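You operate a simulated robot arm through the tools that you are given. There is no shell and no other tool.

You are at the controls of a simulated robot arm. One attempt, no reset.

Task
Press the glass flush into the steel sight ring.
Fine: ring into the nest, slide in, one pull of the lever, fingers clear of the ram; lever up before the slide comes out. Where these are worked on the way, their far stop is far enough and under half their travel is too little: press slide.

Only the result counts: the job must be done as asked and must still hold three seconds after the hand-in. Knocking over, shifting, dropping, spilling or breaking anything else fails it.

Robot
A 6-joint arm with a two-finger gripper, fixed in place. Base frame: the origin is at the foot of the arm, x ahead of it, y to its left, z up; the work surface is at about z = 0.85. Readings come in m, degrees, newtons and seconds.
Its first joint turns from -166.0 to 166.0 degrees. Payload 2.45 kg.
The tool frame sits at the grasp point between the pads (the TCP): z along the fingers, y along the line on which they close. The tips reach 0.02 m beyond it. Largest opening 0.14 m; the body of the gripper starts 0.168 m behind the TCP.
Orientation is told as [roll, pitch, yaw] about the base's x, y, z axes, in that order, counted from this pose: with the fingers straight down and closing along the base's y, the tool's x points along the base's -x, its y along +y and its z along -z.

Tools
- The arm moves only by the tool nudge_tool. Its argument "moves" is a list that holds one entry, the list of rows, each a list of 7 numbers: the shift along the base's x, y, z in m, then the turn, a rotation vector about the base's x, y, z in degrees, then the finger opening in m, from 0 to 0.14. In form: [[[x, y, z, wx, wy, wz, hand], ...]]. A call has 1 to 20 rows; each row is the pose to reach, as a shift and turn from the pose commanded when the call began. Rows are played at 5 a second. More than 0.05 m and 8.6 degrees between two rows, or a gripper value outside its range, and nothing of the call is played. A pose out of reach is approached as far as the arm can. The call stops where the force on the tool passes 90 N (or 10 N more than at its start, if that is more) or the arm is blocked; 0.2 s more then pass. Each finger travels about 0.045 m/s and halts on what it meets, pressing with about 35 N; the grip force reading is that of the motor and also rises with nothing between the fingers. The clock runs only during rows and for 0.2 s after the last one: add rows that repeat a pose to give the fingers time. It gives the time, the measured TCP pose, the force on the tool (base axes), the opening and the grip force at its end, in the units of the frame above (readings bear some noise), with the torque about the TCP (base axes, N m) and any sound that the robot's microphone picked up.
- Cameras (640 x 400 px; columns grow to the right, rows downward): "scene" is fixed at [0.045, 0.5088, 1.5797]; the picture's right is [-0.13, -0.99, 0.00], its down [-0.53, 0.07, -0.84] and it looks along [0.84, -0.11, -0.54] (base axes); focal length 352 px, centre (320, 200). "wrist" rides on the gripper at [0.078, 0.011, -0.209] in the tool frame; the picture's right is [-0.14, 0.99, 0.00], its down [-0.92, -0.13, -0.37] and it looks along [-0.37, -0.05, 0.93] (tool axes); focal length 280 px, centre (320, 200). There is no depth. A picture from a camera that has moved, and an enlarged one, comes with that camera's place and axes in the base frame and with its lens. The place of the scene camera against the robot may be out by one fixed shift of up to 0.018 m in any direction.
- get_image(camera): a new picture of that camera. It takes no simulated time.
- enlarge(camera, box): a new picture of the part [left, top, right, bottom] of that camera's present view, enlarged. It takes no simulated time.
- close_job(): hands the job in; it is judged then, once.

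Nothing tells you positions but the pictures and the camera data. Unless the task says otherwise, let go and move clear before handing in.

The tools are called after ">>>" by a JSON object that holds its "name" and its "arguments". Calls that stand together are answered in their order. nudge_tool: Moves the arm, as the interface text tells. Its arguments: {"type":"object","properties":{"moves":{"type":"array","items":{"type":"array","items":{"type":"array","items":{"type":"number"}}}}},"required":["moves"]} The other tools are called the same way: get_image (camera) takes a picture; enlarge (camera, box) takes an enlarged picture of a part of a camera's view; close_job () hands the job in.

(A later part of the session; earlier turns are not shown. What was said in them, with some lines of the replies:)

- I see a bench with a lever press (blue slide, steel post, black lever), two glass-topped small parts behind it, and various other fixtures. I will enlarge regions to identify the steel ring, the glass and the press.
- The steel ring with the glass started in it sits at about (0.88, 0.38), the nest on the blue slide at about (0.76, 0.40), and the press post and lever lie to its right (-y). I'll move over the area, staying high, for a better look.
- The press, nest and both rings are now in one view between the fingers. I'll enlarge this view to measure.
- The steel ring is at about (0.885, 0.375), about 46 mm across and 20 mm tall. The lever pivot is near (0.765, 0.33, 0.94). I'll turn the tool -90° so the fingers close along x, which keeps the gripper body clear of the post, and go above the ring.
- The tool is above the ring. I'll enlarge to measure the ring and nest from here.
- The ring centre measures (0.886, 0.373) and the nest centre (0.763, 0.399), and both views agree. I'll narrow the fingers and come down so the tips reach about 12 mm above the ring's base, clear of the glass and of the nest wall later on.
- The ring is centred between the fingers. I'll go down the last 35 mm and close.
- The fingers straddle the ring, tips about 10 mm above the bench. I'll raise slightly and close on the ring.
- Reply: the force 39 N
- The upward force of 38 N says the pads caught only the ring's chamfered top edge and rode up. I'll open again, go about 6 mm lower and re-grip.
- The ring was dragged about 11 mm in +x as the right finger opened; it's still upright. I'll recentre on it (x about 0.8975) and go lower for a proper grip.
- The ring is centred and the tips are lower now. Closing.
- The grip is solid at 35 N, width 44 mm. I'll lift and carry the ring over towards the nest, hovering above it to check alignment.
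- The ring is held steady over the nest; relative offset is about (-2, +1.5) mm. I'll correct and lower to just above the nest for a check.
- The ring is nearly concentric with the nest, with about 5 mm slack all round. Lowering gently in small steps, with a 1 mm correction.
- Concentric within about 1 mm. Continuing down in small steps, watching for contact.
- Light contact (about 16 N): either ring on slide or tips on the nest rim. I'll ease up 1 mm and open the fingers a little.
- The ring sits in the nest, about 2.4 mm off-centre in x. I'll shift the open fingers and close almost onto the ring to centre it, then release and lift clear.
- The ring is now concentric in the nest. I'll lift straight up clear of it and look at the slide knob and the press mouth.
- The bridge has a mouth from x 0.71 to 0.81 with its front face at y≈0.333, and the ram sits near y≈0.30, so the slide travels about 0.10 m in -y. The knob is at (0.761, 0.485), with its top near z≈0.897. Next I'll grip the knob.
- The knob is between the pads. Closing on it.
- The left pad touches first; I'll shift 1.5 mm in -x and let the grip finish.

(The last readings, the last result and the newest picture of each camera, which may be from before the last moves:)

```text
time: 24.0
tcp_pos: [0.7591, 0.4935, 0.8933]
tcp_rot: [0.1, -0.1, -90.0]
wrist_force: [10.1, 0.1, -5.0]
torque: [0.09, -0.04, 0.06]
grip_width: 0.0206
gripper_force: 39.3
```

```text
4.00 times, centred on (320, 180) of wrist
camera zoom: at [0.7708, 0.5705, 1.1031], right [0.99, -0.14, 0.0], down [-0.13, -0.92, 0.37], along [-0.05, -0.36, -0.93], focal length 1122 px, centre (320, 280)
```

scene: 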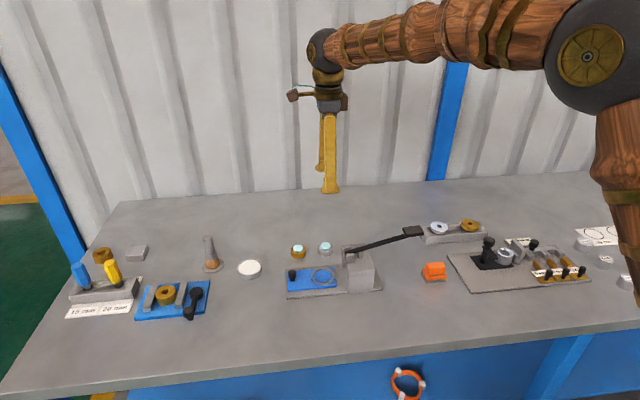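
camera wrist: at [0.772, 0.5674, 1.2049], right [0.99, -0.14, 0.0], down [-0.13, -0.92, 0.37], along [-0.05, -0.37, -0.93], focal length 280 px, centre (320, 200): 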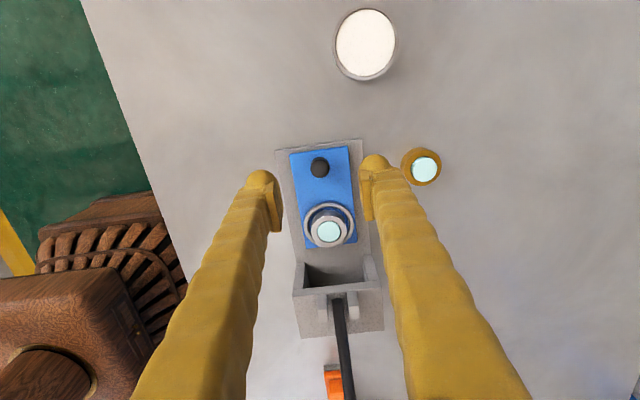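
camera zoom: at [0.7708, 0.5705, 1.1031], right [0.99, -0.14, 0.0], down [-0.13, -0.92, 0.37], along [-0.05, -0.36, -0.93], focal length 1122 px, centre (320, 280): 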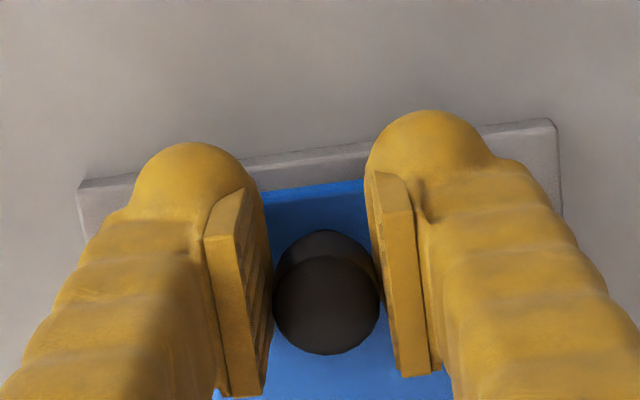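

The knob is gripped at 39 N. I'll slide it in gently towards the press (-y).

>>> {"name": "nudge_tool", "arguments": {"moves": [[[0.0007, -0.006, 0, 0, 0, 0, 0.016], [0.0007, -0.014, 0, 0, 0, 0, 0.016], [0.0007, -0.022, 0, 0, 0, 0, 0.016], [0.0007, -0.03, 0, 0, 0, 0, 0.016], [0.0007, -0.038, 0, 0, 0, 0, 0.016], [0.0007, -0.046, 0, 0, 0, 0, 0.016], [0.0007, -0.054, 0, 0, 0, 0, 0.016], [0.0007, -0.06, 0, 0, 0, 0, 0.016]]]}}

>>> {"name": "enlarge", "arguments": {"camera": "scene", "box": [270, 235, 380, 305]}}

```text
time: 25.8
tcp_pos: [0.7603, 0.4336, 0.8936]
tcp_rot: [0.0, 0.0, -89.9]
wrist_force: [-19.4, 0.9, 30.1]
torque: [-0.16, 0.24, -0.17]
grip_width: 0.0205
gripper_force: 44.9
```

```text
5.71 times, centred on (325, 270) of scene
camera zoom: at [0.045, 0.5088, 1.5797], right [-0.13, -0.99, 0.0], down [-0.53, 0.07, -0.84], along [0.84, -0.11, -0.54], focal length 2013 px, centre (291, -200)
```

zoom: 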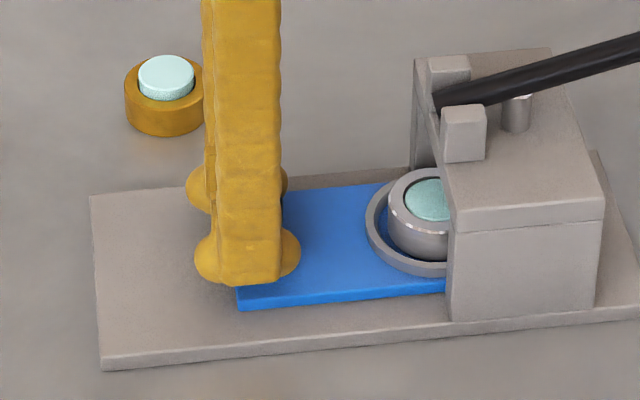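

Sliding well. I'll relieve the small side loads and continue to the far stop.

>>> {"name": "nudge_tool", "arguments": {"moves": [[[-0.0005, -0.006, 0.0006, 0, 0, 0, 0.016], [-0.0005, -0.013, 0.0006, 0, 0, 0, 0.016], [-0.0005, -0.02, 0.0006, 0, 0, 0, 0.016], [-0.0005, -0.026, 0.0006, 0, 0, 0, 0.016], [-0.0005, -0.031, 0.0006, 0, 0, 0, 0.016], [-0.0005, -0.031, 0.0006, 0, 0, 0, 0.016]]]}}

>>> {"name": "enlarge", "arguments": {"camera": "scene", "box": [270, 235, 380, 305]}}

```text
time: 27.2
tcp_pos: [0.7596, 0.4016, 0.8934]
tcp_rot: [0.0, 0.0, -90.1]
wrist_force: [-4.0, -0.8, 8.2]
torque: [-0.08, 0.03, -0.05]
grip_width: 0.0204
gripper_force: 45.3
```

```text
5.71 times, centred on (325, 270) of scene
camera zoom: at [0.045, 0.5088, 1.5797], right [-0.13, -0.99, 0.0], down [-0.53, 0.07, -0.84], along [0.84, -0.11, -0.54], focal length 2013 px, centre (291, -200)
```

zoom: 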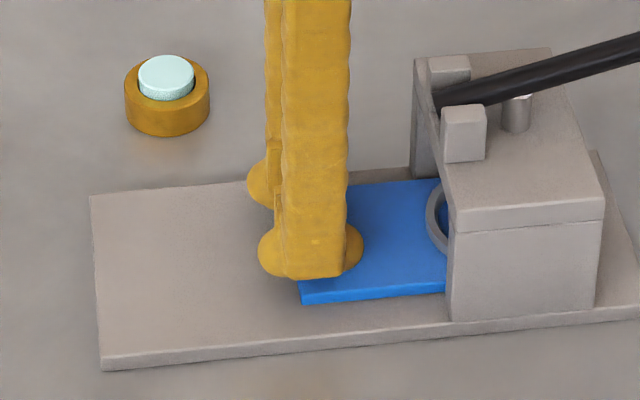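

No stop yet after 92 mm. Continuing in small steps until the y force rises.

>>> {"name": "nudge_tool", "arguments": {"moves": [[[0, -0.003, 0.0002, 0, 0, 0, 0.016], [0, -0.006, 0.0002, 0, 0, 0, 0.016], [0, -0.009, 0.0002, 0, 0, 0, 0.016], [0, -0.012, 0.0002, 0, 0, 0, 0.016]]]}}

>>> {"name": "enlarge", "arguments": {"camera": "scene", "box": [270, 235, 380, 305]}}

```text
time: 28.2
tcp_pos: [0.76, 0.3914, 0.8932]
tcp_rot: [0.1, 0.1, -90.0]
wrist_force: [12.5, 38.4, -14.8]
torque: [0.51, -0.09, 0.19]
grip_width: 0.0207
gripper_force: 44.9
```

```text
5.71 times, centred on (325, 270) of scene
camera zoom: at [0.045, 0.5088, 1.5797], right [-0.13, -0.99, 0.0], down [-0.53, 0.07, -0.84], along [0.84, -0.11, -0.54], focal length 2013 px, centre (291, -200)
```

zoom: 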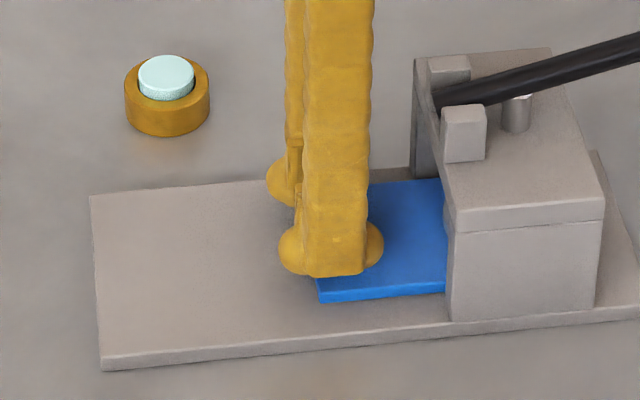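

The slide met its far stop (38 N in y) at about 0.102 m of travel, putting the nest at y≈0.2975, under the ram. I'll relax, release the knob and lift away.

>>> {"name": "nudge_tool", "arguments": {"moves": [[[0, 0.002, 0, 0, 0, 0, 0.016], [0, 0.002, 0, 0, 0, 0, 0.03], [0, 0.002, 0, 0, 0, 0, 0.045], [0, 0.002, 0, 0, 0, 0, 0.045], [0, 0.004, 0.03, 0, 0, 0, 0.045], [0, 0.02, 0.07, 0, 0, 0, 0.045], [0, 0.05, 0.11, 0, 0, 0, 0.045], [0, 0.07, 0.15, 0, 0, 0, 0.045], [0, 0.07, 0.19, 0, 0, 0, 0.045], [0, 0.07, 0.19, 0, 0, 0, 0.045]]]}}

>>> {"name": "get_image", "arguments": {"camera": "wrist"}}

>>> {"name": "enlarge", "arguments": {"camera": "scene", "box": [290, 215, 430, 305]}}

>>> {"name": "enlarge", "arguments": {"camera": "wrist", "box": [260, 180, 400, 400]}}

```text
time: 30.4
tcp_pos: [0.7605, 0.4584, 1.0843]
tcp_rot: [0.0, 0.0, -90.0]
wrist_force: [-0.1, 0.1, 0.3]
torque: [-0.01, 0.01, 0.02]
grip_width: 0.0451
gripper_force: 0.1
```

```text
taken
camera wrist: at [0.7716, 0.5359, 1.2937], right [0.99, -0.14, 0.0], down [-0.13, -0.92, 0.37], along [-0.05, -0.37, -0.93], focal length 280 px, centre (320, 200)
```

wrist: 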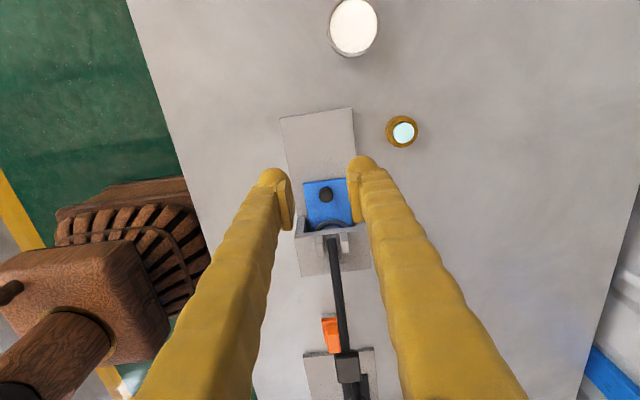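

```text
4.44 times, centred on (360, 260) of scene
camera zoom: at [0.045, 0.5088, 1.5797], right [-0.13, -0.99, 0.0], down [-0.53, 0.07, -0.84], along [0.84, -0.11, -0.54], focal length 1565 px, centre (142, -67)
```

zoom: 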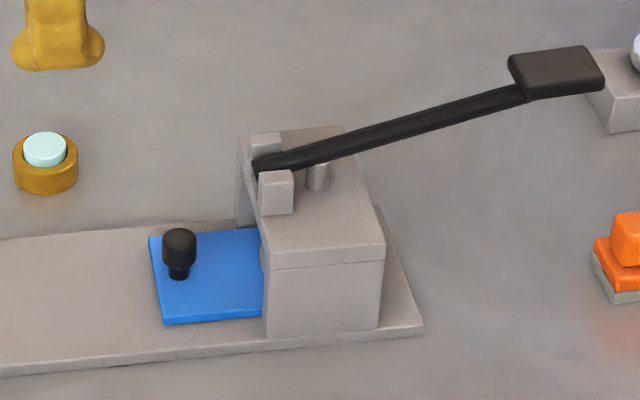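

```text
1.82 times, centred on (330, 290) of wrist
camera zoom: at [0.7716, 0.5359, 1.2937], right [0.99, -0.14, 0.0], down [-0.13, -0.92, 0.37], along [-0.05, -0.37, -0.93], focal length 510 px, centre (302, 36)
```

zoom: 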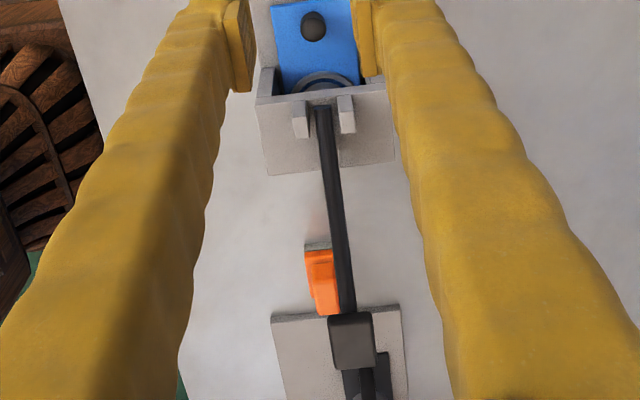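

The slide is fully in and the lever paddle triangulates to about (0.759, 0.159, 1.008), with its pivot near (0.76, 0.335, 0.94). Nothing lies below the paddle. I'll go above it with closed fingers.

>>> {"name": "nudge_tool", "arguments": {"moves": [[[0, -0.01, 0.03, 0, 0, 0, 0.03], [0, -0.04, 0.05, 0, 0, 0, 0.01], [0, -0.08, 0.05, 0, 0, 0, 0.0], [0, -0.12, 0.05, 0, 0, 0, 0.0], [0, -0.16, 0.05, 0, 0, 0, 0.0], [0, -0.2, 0.05, 0, 0, 0, 0.0], [0, -0.24, 0.05, 0, 0, 0, 0.0], [0, -0.27, 0.04, 0, 0, 0, 0.0], [0, -0.296, 0.01, 0, 0, 0, 0.0], [0, -0.296, 0.0, 0, 0, 0, 0.0], [0, -0.296, 0.0, 0, 0, 0, 0.0]]]}}

>>> {"name": "get_image", "arguments": {"camera": "wrist"}}

>>> {"name": "enlarge", "arguments": {"camera": "scene", "box": [330, 190, 470, 300]}}

```text
time: 32.8
tcp_pos: [0.7606, 0.1643, 1.0845]
tcp_rot: [0.0, 0.0, -90.0]
wrist_force: [0.1, -0.2, -0.3]
torque: [-0.03, 0.0, 0.0]
grip_width: 0.0
gripper_force: 29.4
```

```text
taken
camera wrist: at [0.7719, 0.2407, 1.2927], right [0.99, -0.14, 0.0], down [-0.13, -0.92, 0.37], along [-0.05, -0.37, -0.93], focal length 280 px, centre (320, 200)
```

wrist: 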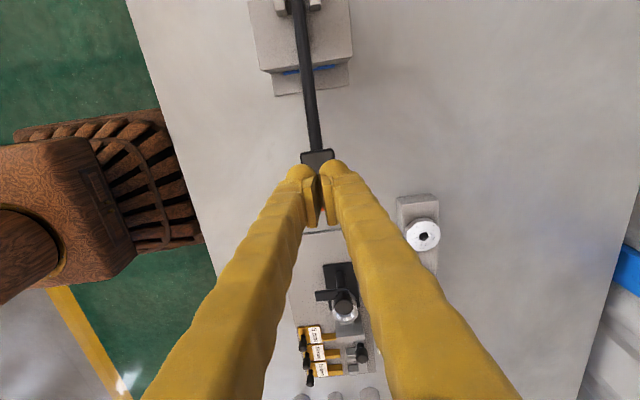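

```text
3.64 times, centred on (400, 245) of scene
camera zoom: at [0.045, 0.5088, 1.5797], right [-0.13, -0.99, 0.0], down [-0.53, 0.07, -0.84], along [0.84, -0.11, -0.54], focal length 1281 px, centre (29, 36)
```

zoom: 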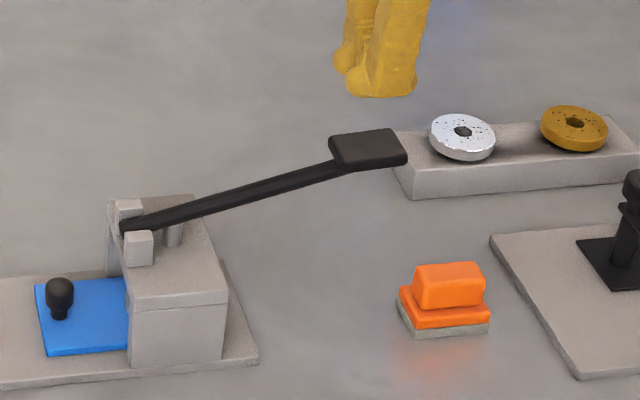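

The closed fingers are directly above the paddle. I'll go down onto it and start the pull smoothly.

>>> {"name": "nudge_tool", "arguments": {"moves": [[[-0.001, -0.003, -0.02, 0, 0, 0, 0], [-0.001, -0.004, -0.035, 0, 0, 0, 0], [-0.001, -0.005, -0.045, 0, 0, 0, 0], [-0.001, -0.005, -0.052, 0, 0, 0, 0], [-0.001, -0.005, -0.059, 0, 0, 0, 0], [-0.001, -0.006, -0.066, 0, 0, 0, 0], [-0.001, -0.007, -0.073, 0, 0, 0, 0], [-0.001, -0.008, -0.08, 0, 0, 0, 0]]]}}

>>> {"name": "enlarge", "arguments": {"camera": "scene", "box": [330, 190, 470, 300]}}

```text
time: 34.6
tcp_pos: [0.7585, 0.156, 1.0037]
tcp_rot: [0.1, 0.0, -90.0]
wrist_force: [0.5, -0.8, 1.3]
torque: [0.03, -0.01, -0.02]
grip_width: 0.0059
gripper_force: 29.0
```

```text
3.64 times, centred on (400, 245) of scene
camera zoom: at [0.045, 0.5088, 1.5797], right [-0.13, -0.99, 0.0], down [-0.53, 0.07, -0.84], along [0.84, -0.11, -0.54], focal length 1281 px, centre (29, 36)
```

zoom: 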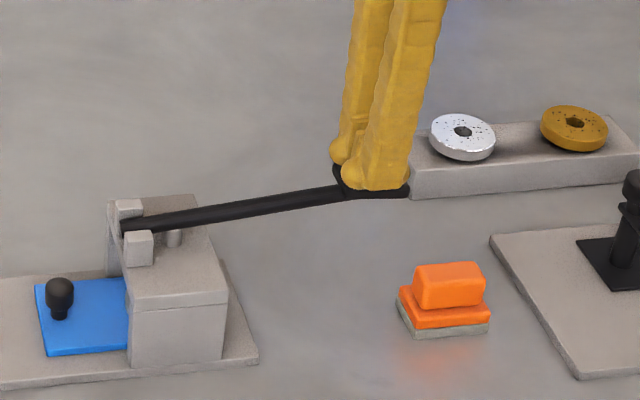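

The lever is following easily. Continuing down in one smooth pull.

>>> {"name": "nudge_tool", "arguments": {"moves": [[[0, -0.001, -0.008, 0, 0, 0, 0], [0, -0.002, -0.016, 0, 0, 0, 0], [0, -0.003, -0.024, 0, 0, 0, 0], [0, -0.003, -0.032, 0, 0, 0, 0]]]}}

>>> {"name": "enlarge", "arguments": {"camera": "scene", "box": [330, 190, 470, 300]}}

>>> {"name": "enlarge", "arguments": {"camera": "wrist", "box": [240, 130, 400, 230]}}

```text
time: 35.6
tcp_pos: [0.7583, 0.1527, 0.9721]
tcp_rot: [0.0, 0.0, -90.0]
wrist_force: [1.6, -1.3, 1.0]
torque: [-0.02, -0.03, 0.03]
grip_width: 0.0058
gripper_force: 30.0
```

```text
3.64 times, centred on (400, 245) of scene
camera zoom: at [0.045, 0.5088, 1.5797], right [-0.13, -0.99, 0.0], down [-0.53, 0.07, -0.84], along [0.84, -0.11, -0.54], focal length 1281 px, centre (29, 36)
```

zoom: 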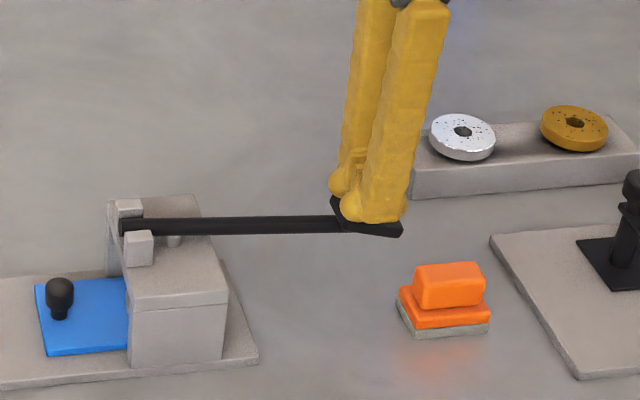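

```text
4.00 times, centred on (320, 180) of wrist
camera zoom: at [0.7701, 0.2301, 1.1809], right [0.99, -0.14, 0.0], down [-0.13, -0.92, 0.37], along [-0.05, -0.37, -0.93], focal length 1122 px, centre (320, 280)
```

zoom: 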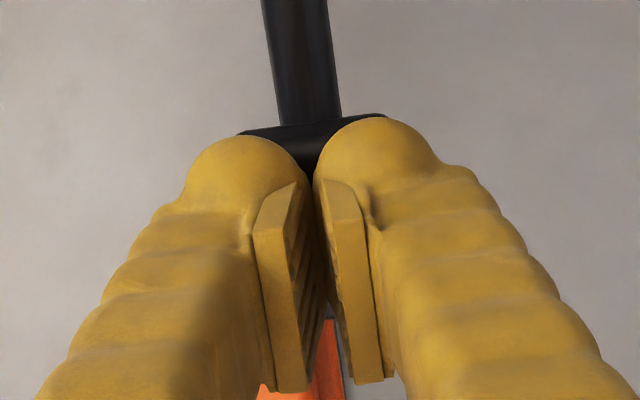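

The lever is now about level. Continuing down; the ram should begin pressing.

>>> {"name": "nudge_tool", "arguments": {"moves": [[[0, 0, -0.008, 0, 0, 0, 0], [0, 0.001, -0.016, 0, 0, 0, 0], [0, 0.002, -0.023, 0, 0, 0, 0], [0, 0.003, -0.03, 0, 0, 0, 0]]]}}

>>> {"name": "enlarge", "arguments": {"camera": "scene", "box": [330, 190, 470, 300]}}

```text
time: 36.5
tcp_pos: [0.7581, 0.1544, 0.9558]
tcp_rot: [0.3, 0.1, -90.0]
wrist_force: [-24.5, -11.4, 53.6]
torque: [0.56, 0.54, 0.44]
grip_width: 0.0058
gripper_force: 29.8
stopped in row 4: the force on the tool passed its limit at 102 N (the readings are from after the stop); the commanded pose is now the measured one
```

```text
3.64 times, centred on (400, 245) of scene
camera zoom: at [0.045, 0.5088, 1.5797], right [-0.13, -0.99, 0.0], down [-0.53, 0.07, -0.84], along [0.84, -0.11, -0.54], focal length 1281 px, centre (29, 36)
```

zoom: 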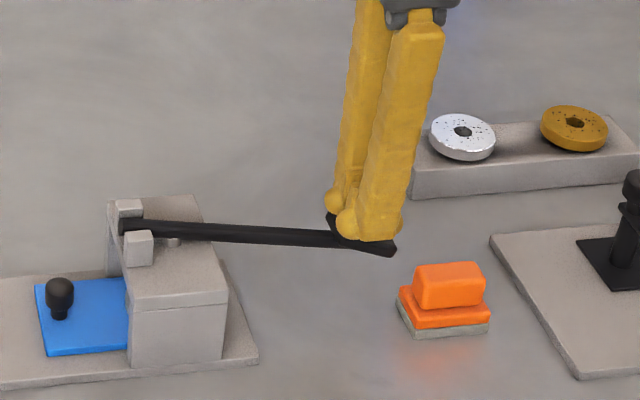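

The lever met firm resistance (over 90 N), still held with about 54 N. I'll push a little more within the same pull to see whether it is the end stop.

>>> {"name": "nudge_tool", "arguments": {"moves": [[[0, 0, -0.002, 0, 0, 0, 0], [0, 0, -0.004, 0, 0, 0, 0], [0, 0, -0.006, 0, 0, 0, 0], [0, 0, -0.006, 0, 0, 0, 0]]]}}

>>> {"name": "enlarge", "arguments": {"camera": "scene", "box": [330, 220, 420, 290]}}

```text
time: 36.9
tcp_pos: [0.7593, 0.1529, 0.9554]
tcp_rot: [0.5, 0.0, -90.0]
wrist_force: [-24.0, -8.5, 50.5]
torque: [0.54, 0.56, 0.45]
grip_width: 0.0057
gripper_force: 29.3
stopped in row 2: the force on the tool passed its limit at 95 N (the readings are from after the stop); the commanded pose is now the measured one
```

```text
5.71 times, centred on (375, 255) of scene
camera zoom: at [0.045, 0.5088, 1.5797], right [-0.13, -0.99, 0.0], down [-0.53, 0.07, -0.84], along [0.84, -0.11, -0.54], focal length 2013 px, centre (6, -114)
```

zoom: 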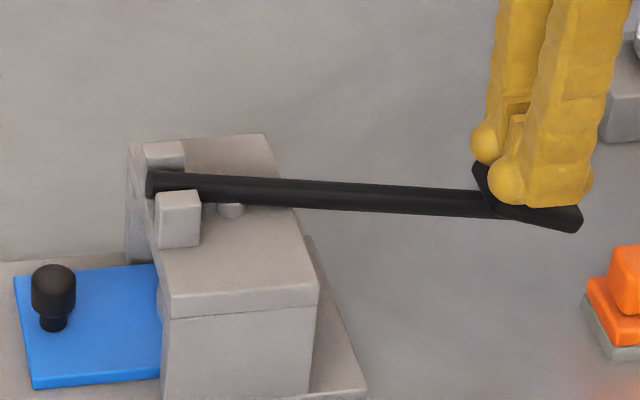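

It doesn't move under 95 N, so this is a hard stop: the pull is complete. I'll raise the hand and see whether the lever follows.

>>> {"name": "nudge_tool", "arguments": {"moves": [[[0, 0, 0.006, 0, 0, 0, 0], [0, -0.002, 0.014, 0, 0, 0, 0], [0, -0.002, 0.022, 0, 0, 0, 0], [0, -0.002, 0.03, 0, 0, 0, 0], [0, -0.002, 0.03, 0, 0, 0, 0]]]}}

>>> {"name": "enlarge", "arguments": {"camera": "scene", "box": [330, 190, 470, 300]}}

```text
time: 38.1
tcp_pos: [0.7577, 0.1518, 0.984]
tcp_rot: [0.3, 0.0, -90.0]
wrist_force: [-0.2, 1.0, 0.9]
torque: [0.0, 0.02, -0.01]
grip_width: 0.0
gripper_force: 29.1
```

```text
3.64 times, centred on (400, 245) of scene
camera zoom: at [0.045, 0.5088, 1.5797], right [-0.13, -0.99, 0.0], down [-0.53, 0.07, -0.84], along [0.84, -0.11, -0.54], focal length 1281 px, centre (29, 36)
```

zoom: 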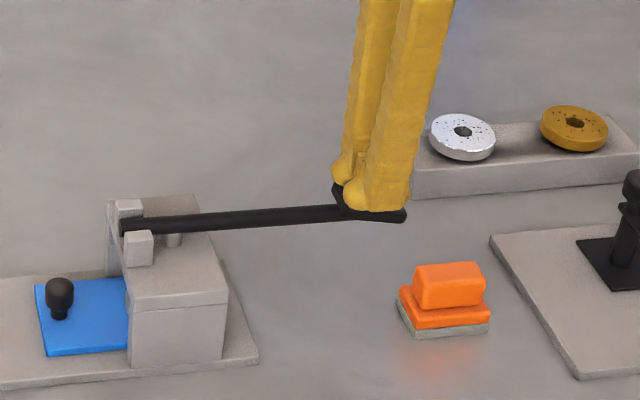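

The lever follows up by its own spring. I'll raise it smoothly the rest of the way and then clear off.

>>> {"name": "nudge_tool", "arguments": {"moves": [[[0, 0, 0.008, 0, 0, 0, 0], [0, 0.001, 0.016, 0, 0, 0, 0], [0, 0.002, 0.024, 0, 0, 0, 0], [0, 0.003, 0.032, 0, 0, 0, 0], [0, 0.004, 0.04, 0, 0, 0, 0], [0, 0.004, 0.048, 0, 0, 0, 0], [0, 0.004, 0.056, 0, 0, 0, 0], [0, 0.004, 0.08, 0, 0, 0, 0], [0, 0.004, 0.11, 0, 0, 0, 0], [0, 0.004, 0.14, 0, 0, 0, 0], [0, 0.004, 0.15, 0, 0, 0, 0]]]}}

>>> {"name": "enlarge", "arguments": {"camera": "scene", "box": [330, 190, 470, 300]}}

```text
time: 40.5
tcp_pos: [0.7614, 0.1558, 1.1347]
tcp_rot: [0.3, 0.0, -90.0]
wrist_force: [0.1, -0.9, -0.1]
torque: [0.03, 0.01, -0.02]
grip_width: 0.0001
gripper_force: 29.3
```

```text
3.64 times, centred on (400, 245) of scene
camera zoom: at [0.045, 0.5088, 1.5797], right [-0.13, -0.99, 0.0], down [-0.53, 0.07, -0.84], along [0.84, -0.11, -0.54], focal length 1281 px, centre (29, 36)
```

zoom: 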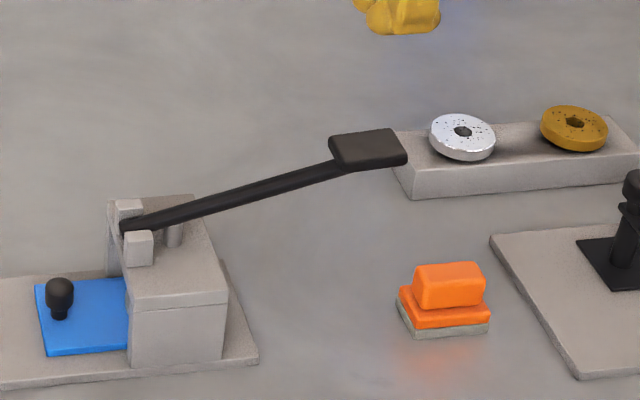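

The lever is fully back up. Now I'll return to the knob, open the fingers over it, and draw the slide out to inspect the ring.

>>> {"name": "nudge_tool", "arguments": {"moves": [[[0, 0.03, 0.0, -0.3, 0, 0, 0.01], [0, 0.07, 0, -0.3, 0, 0, 0.03], [0, 0.11, 0, -0.3, 0, 0, 0.05], [0, 0.15, 0, -0.3, 0, 0, 0.05], [0, 0.19, 0, -0.3, 0, 0, 0.05], [0, 0.22, 0, -0.3, 0, 0, 0.05], [-0.001, 0.2365, 0, -0.3, 0, 0, 0.05], [-0.001, 0.2365, -0.04, -0.3, 0, 0, 0.05], [-0.001, 0.2365, -0.08, -0.3, 0, 0, 0.05], [-0.001, 0.2365, -0.12, -0.3, 0, 0, 0.05], [-0.001, 0.2365, -0.16, -0.3, 0, 0, 0.05], [-0.001, 0.2365, -0.18, -0.3, 0, 0, 0.05], [-0.001, 0.2365, -0.18, -0.3, 0, 0, 0.05]]]}}

>>> {"name": "get_image", "arguments": {"camera": "wrist"}}

>>> {"name": "enlarge", "arguments": {"camera": "scene", "box": [280, 220, 420, 310]}}

```text
time: 43.3
tcp_pos: [0.7587, 0.3929, 0.9537]
tcp_rot: [0.2, -0.4, -89.9]
wrist_force: [-0.2, -0.4, -0.2]
torque: [-0.04, -0.04, 0.03]
grip_width: 0.0498
gripper_force: 0.1
```

```text
taken
camera wrist: at [0.7679, 0.4707, 1.1622], right [0.99, -0.14, 0.01], down [-0.13, -0.92, 0.37], along [-0.05, -0.37, -0.93], focal length 280 px, centre (320, 200)
```

wrist: 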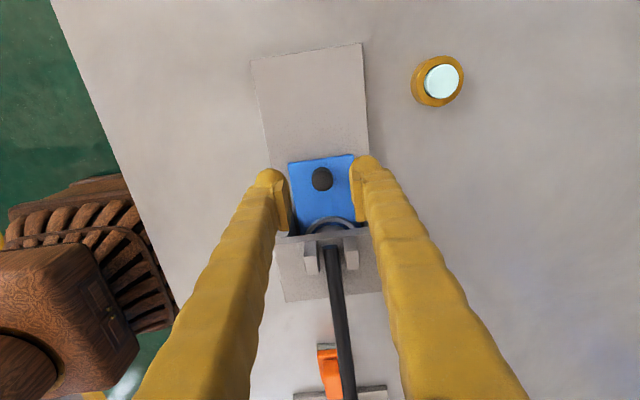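

```text
4.44 times, centred on (350, 265) of scene
camera zoom: at [0.045, 0.5088, 1.5797], right [-0.13, -0.99, 0.0], down [-0.53, 0.07, -0.84], along [0.84, -0.11, -0.54], focal length 1565 px, centre (187, -89)
```

zoom: 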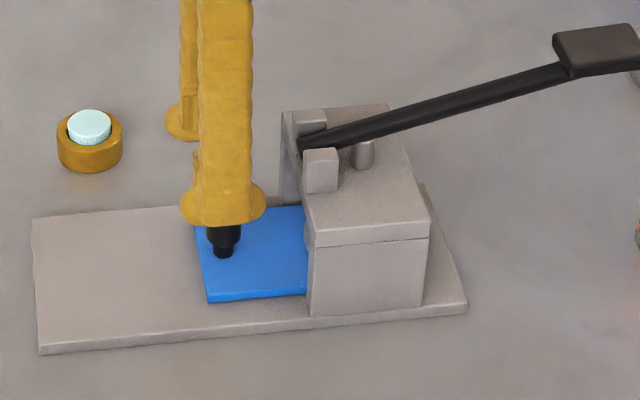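

The hand is above the knob and the slide hasn't moved. I'll lower, grip, and keep the tool square.

>>> {"name": "nudge_tool", "arguments": {"moves": [[[0.001, -0.001, -0.02, 0.4, 0.2, 0, 0.05], [0.001, -0.001, -0.04, 0.4, 0.2, 0, 0.05], [0.001, -0.001, -0.06, 0.4, 0.2, 0, 0.05], [0.001, -0.001, -0.06, 0.4, 0.2, 0, 0.04], [0.001, -0.001, -0.06, 0.4, 0.2, 0, 0.03], [0.001, -0.001, -0.06, 0.4, 0.2, 0, 0.02], [0.001, -0.001, -0.06, 0.4, 0.2, 0, 0.016], [0.001, -0.001, -0.06, 0.4, 0.2, 0, 0.016]]]}}

>>> {"name": "enlarge", "arguments": {"camera": "wrist", "box": [240, 130, 400, 230]}}

```text
time: 45.1
tcp_pos: [0.7589, 0.3908, 0.8936]
tcp_rot: [0.1, 0.0, -90.0]
wrist_force: [5.1, -0.1, -6.4]
torque: [0.05, -0.01, 0.02]
grip_width: 0.0208
gripper_force: 43.5
```

```text
4.00 times, centred on (320, 180) of wrist
camera zoom: at [0.7705, 0.4684, 1.103], right [0.99, -0.14, 0.0], down [-0.13, -0.92, 0.37], along [-0.05, -0.36, -0.93], focal length 1122 px, centre (320, 280)
```

zoom: 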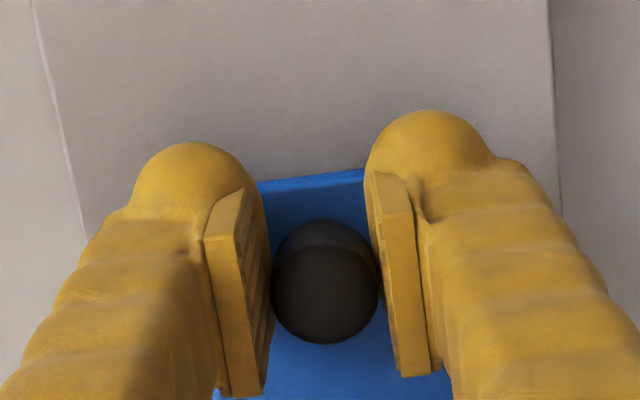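

The knob is gripped. I'll pull the slide out along +y slowly.

>>> {"name": "nudge_tool", "arguments": {"moves": [[[0.0003, 0.006, 0.0, 0, 0, 0, 0.016], [0.0003, 0.014, 0.0, 0, 0, 0, 0.016], [0.0003, 0.022, 0.0, 0, 0, 0, 0.016], [0.0003, 0.03, 0.0, 0, 0, 0, 0.016], [0.0003, 0.038, 0.0, 0, 0, 0, 0.016], [0.0003, 0.046, 0.0, 0, 0, 0, 0.016], [0.0003, 0.054, 0, 0, 0, 0, 0.016], [0.0003, 0.062, 0, 0, 0, 0, 0.016], [0.0003, 0.07, 0, 0, 0, 0, 0.016], [0.0003, 0.078, 0, 0, 0, 0, 0.016], [0.0003, 0.086, 0, 0, 0, 0, 0.016], [0.0003, 0.094, 0, 0, 0, 0, 0.016], [0.0003, 0.099, 0, 0, 0, 0, 0.016]]]}}

>>> {"name": "enlarge", "arguments": {"camera": "scene", "box": [270, 235, 380, 305]}}

```text
time: 47.9
tcp_pos: [0.7607, 0.4905, 0.8945]
tcp_rot: [0.2, 0.1, -90.0]
wrist_force: [17.5, -0.5, 31.5]
torque: [-0.04, -0.23, 0.09]
grip_width: 0.0204
gripper_force: 44.7
```

```text
5.71 times, centred on (325, 270) of scene
camera zoom: at [0.045, 0.5088, 1.5797], right [-0.13, -0.99, 0.0], down [-0.53, 0.07, -0.84], along [0.84, -0.11, -0.54], focal length 2013 px, centre (291, -200)
```

zoom: 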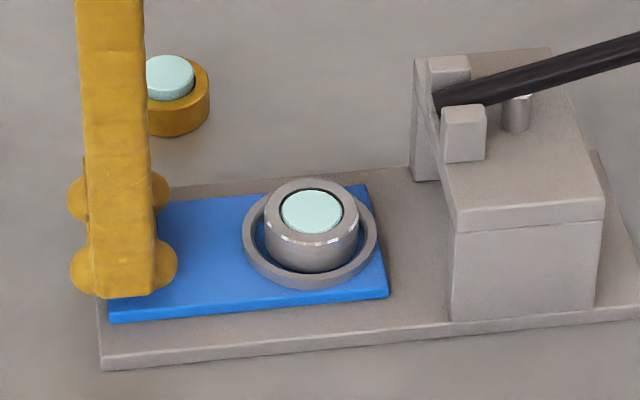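

The slide is out with the ring still in its nest. Let me inspect how the glass sits in the ring.

>>> {"name": "enlarge", "arguments": {"camera": "scene", "box": [308, 260, 340, 288]}}

>>> {"name": "enlarge", "arguments": {"camera": "wrist", "box": [270, 180, 390, 300]}}

>>> {"name": "enlarge", "arguments": {"camera": "scene", "box": [286, 238, 318, 266]}}

```text
14.29 times, centred on (324, 274) of scene
camera zoom: at [0.045, 0.5088, 1.5797], right [-0.13, -0.99, 0.0], down [-0.53, 0.07, -0.84], along [0.84, -0.11, -0.54], focal length 5032 px, centre (263, -857)
```

zoom: 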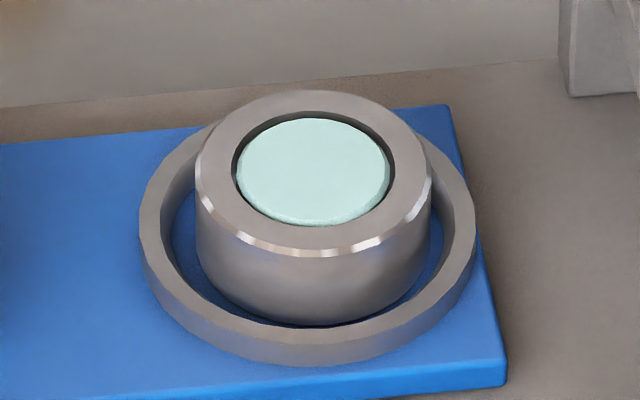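

```text
3.33 times, centred on (330, 240) of wrist
camera zoom: at [0.7702, 0.5677, 1.103], right [0.99, -0.14, 0.0], down [-0.13, -0.92, 0.37], along [-0.05, -0.36, -0.93], focal length 935 px, centre (287, 67)
```

zoom: 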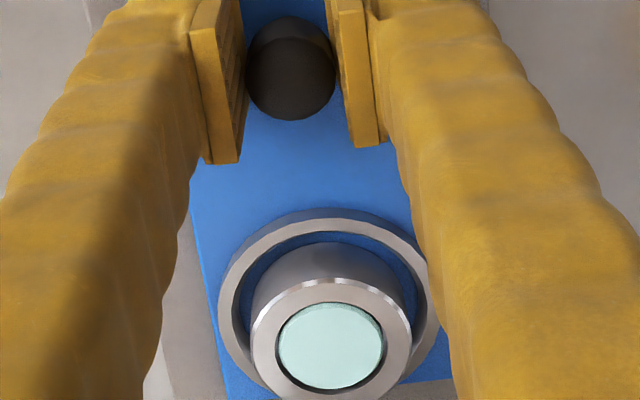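

```text
14.29 times, centred on (302, 252) of scene
camera zoom: at [0.045, 0.5088, 1.5797], right [-0.13, -0.99, 0.0], down [-0.53, 0.07, -0.84], along [0.84, -0.11, -0.54], focal length 5032 px, centre (577, -543)
```

zoom: 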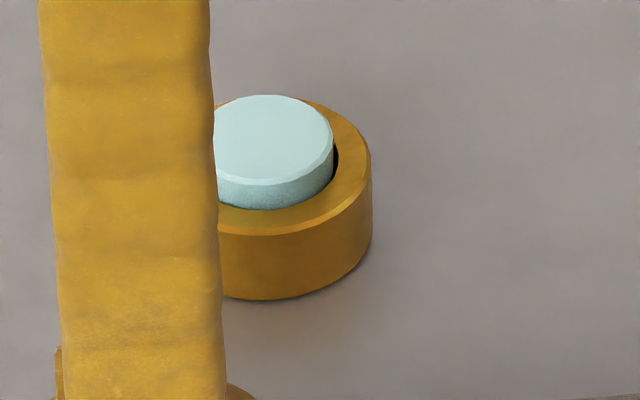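

From the scene view, the glass now looks level with the rim of the steel ring, while the untouched brass one stands proud. I'll ease the slide to its out stop, release the knob and take a proper look from above.

>>> {"name": "nudge_tool", "arguments": {"moves": [[[0.0005, 0.001, 0.0008, 0, 0, 0, 0.016], [0.0005, 0.003, 0.0008, 0, 0, 0, 0.016], [0.0005, 0.003, 0.0008, 0, 0, 0, 0.016], [0.0005, 0.003, 0.0008, 0, 0, 0, 0.03], [0.0005, 0.003, 0.0008, 0, 0, 0, 0.045], [0.0005, 0.003, 0.0008, 0, 0, 0, 0.05], [0.0005, 0.003, 0.03, 0, 0, 0, 0.05], [0.0005, 0.003, 0.06, 0, 0, 0, 0.06], [0.0005, 0.0, 0.09, 0, 0, 0, 0.09], [0.0005, -0.03, 0.09, 0, 0, 0, 0.12], [0.0005, -0.03, 0.09, 0, 0, 0, 0.12]]]}}

>>> {"name": "get_image", "arguments": {"camera": "wrist"}}

>>> {"name": "enlarge", "arguments": {"camera": "wrist", "box": [290, 190, 370, 250]}}

>>> {"name": "enlarge", "arguments": {"camera": "scene", "box": [284, 236, 344, 290]}}

```text
time: 50.3
tcp_pos: [0.7607, 0.459, 0.984]
tcp_rot: [0.1, 0.2, -89.9]
wrist_force: [1.0, -0.5, 0.1]
torque: [0.0, -0.02, -0.01]
grip_width: 0.12
gripper_force: 0.0
```

```text
taken
camera wrist: at [0.7709, 0.5359, 1.1935], right [0.99, -0.14, 0.0], down [-0.13, -0.92, 0.37], along [-0.05, -0.36, -0.93], focal length 280 px, centre (320, 200)
```

wrist: 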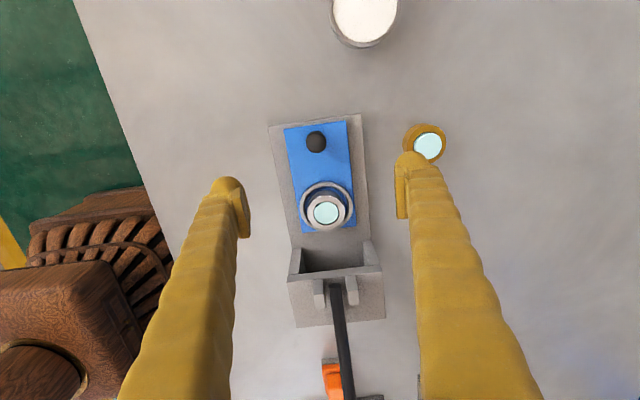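

```text
6.67 times, centred on (330, 220) of wrist
camera zoom: at [0.7709, 0.5359, 1.1935], right [0.99, -0.14, 0.0], down [-0.13, -0.92, 0.37], along [-0.05, -0.36, -0.93], focal length 1869 px, centre (253, 67)
```

zoom: 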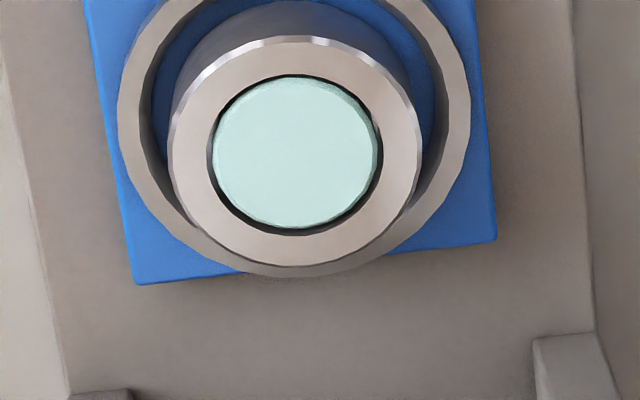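

```text
7.41 times, centred on (314, 263) of scene
camera zoom: at [0.045, 0.5088, 1.5797], right [-0.13, -0.99, 0.0], down [-0.53, 0.07, -0.84], along [0.84, -0.11, -0.54], focal length 2609 px, centre (364, -267)
```

zoom: 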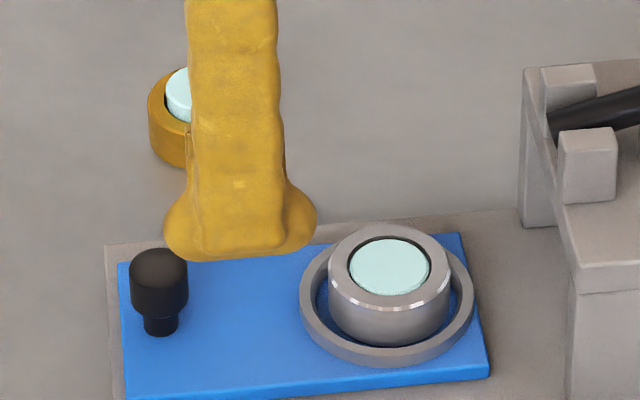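

The glass looks level with the ring from both sides. One more high zoom to be sure, next to the brass one for reference.

>>> {"name": "enlarge", "arguments": {"camera": "wrist", "box": [306, 192, 348, 232]}}

>>> {"name": "enlarge", "arguments": {"camera": "scene", "box": [312, 264, 336, 284]}}

>>> {"name": "get_image", "arguments": {"camera": "scene"}}

```text
10.00 times, centred on (327, 212) of wrist
camera zoom: at [0.7709, 0.5359, 1.1935], right [0.99, -0.14, 0.0], down [-0.13, -0.92, 0.37], along [-0.05, -0.36, -0.93], focal length 2804 px, centre (250, 80)
```

zoom: 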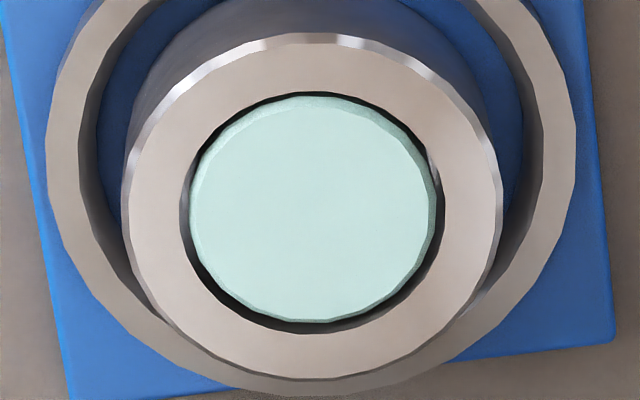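

```text
16.00 times, centred on (324, 274) of scene
camera zoom: at [0.045, 0.5088, 1.5797], right [-0.13, -0.99, 0.0], down [-0.53, 0.07, -0.84], along [0.84, -0.11, -0.54], focal length 5635 px, centre (256, -984)
```

zoom: 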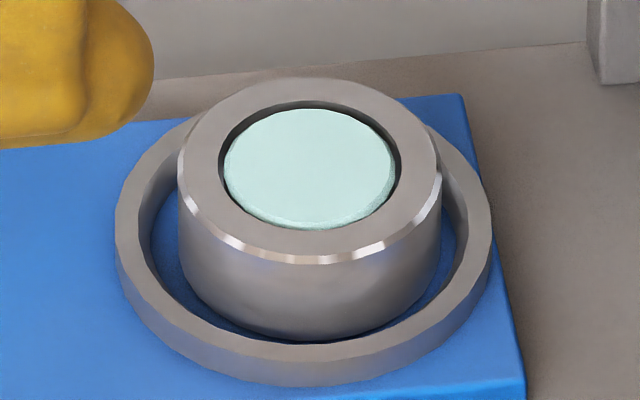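

```text
taken
```

scene: 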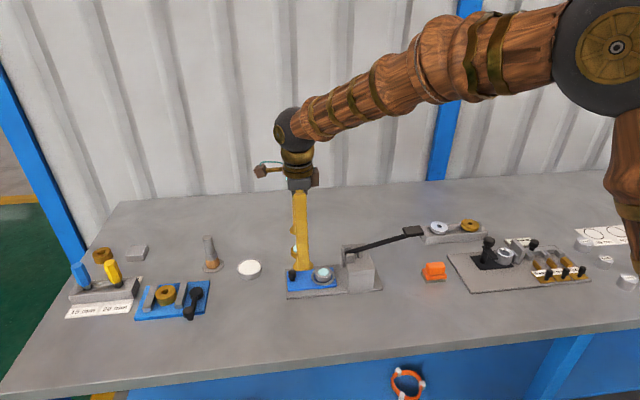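

The glass sits flush in the steel ring. The lever is up, the slide is out, and nothing else has been disturbed. I'll retreat upward and then hand in.

>>> {"name": "nudge_tool", "arguments": {"moves": [[[0, 0, 0.04, 0, 0, 0, 0.12], [0, 0, 0.08, 0, 0, 0, 0.12], [0, 0, 0.12, 0, 0, 0, 0.12], [0, 0, 0.15, 0, 0, 0, 0.12], [0, 0, 0.15, 0, 0, 0, 0.12], [0, 0, 0.15, 0, 0, 0, 0.12]]]}}

>>> {"name": "enlarge", "arguments": {"camera": "scene", "box": [270, 210, 430, 310]}}

```text
time: 51.7
tcp_pos: [0.7591, 0.4612, 1.1352]
tcp_rot: [0.0, 0.0, -90.1]
wrist_force: [-0.1, -0.1, -0.6]
torque: [0.0, 0.02, -0.01]
grip_width: 0.12
gripper_force: 0.0
```

```text
4.00 times, centred on (350, 260) of scene
camera zoom: at [0.045, 0.5088, 1.5797], right [-0.13, -0.99, 0.0], down [-0.53, 0.07, -0.84], along [0.84, -0.11, -0.54], focal length 1409 px, centre (200, -40)
```

zoom: 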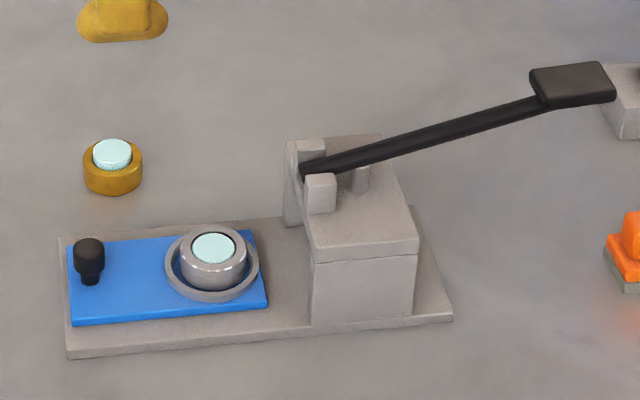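

The arm is clear, the lever is up and the slide is out, with the pressed ring resting in its nest. Everything else is where it was, so I'm handing in.

>>> {"name": "close_job", "arguments": {}}

```text
The job is handed in.
```

The glass is pressed into the steel sight ring, and I've handed the job in. In the final pictures it looks flush with the rim, or less than 1 mm below it.

- **Pressing:** The ring went into the nest and the slide went in to its far stop, about 0.10 m. I pulled the lever once, until it would not move under about 95 N. The fingers stayed clear of the ram.
- **Lever and slide:** The lever sprang back up fully before I drew the slide out again. The ring is still in its nest on the slide.
- **First grip:** My first grip caught only the top edge of the ring and slid it about 11 mm along the bench. It stayed upright, and the second grip held.
- **How far the press moved the glass:** The pictures from before the pull disagree on how far the glass stood out. It may have sunk partway while I was carrying the ring, so I can't say how much of the seating the press itself did.

Nothing else looked moved in the final picture, and the hand is clear above the bench.
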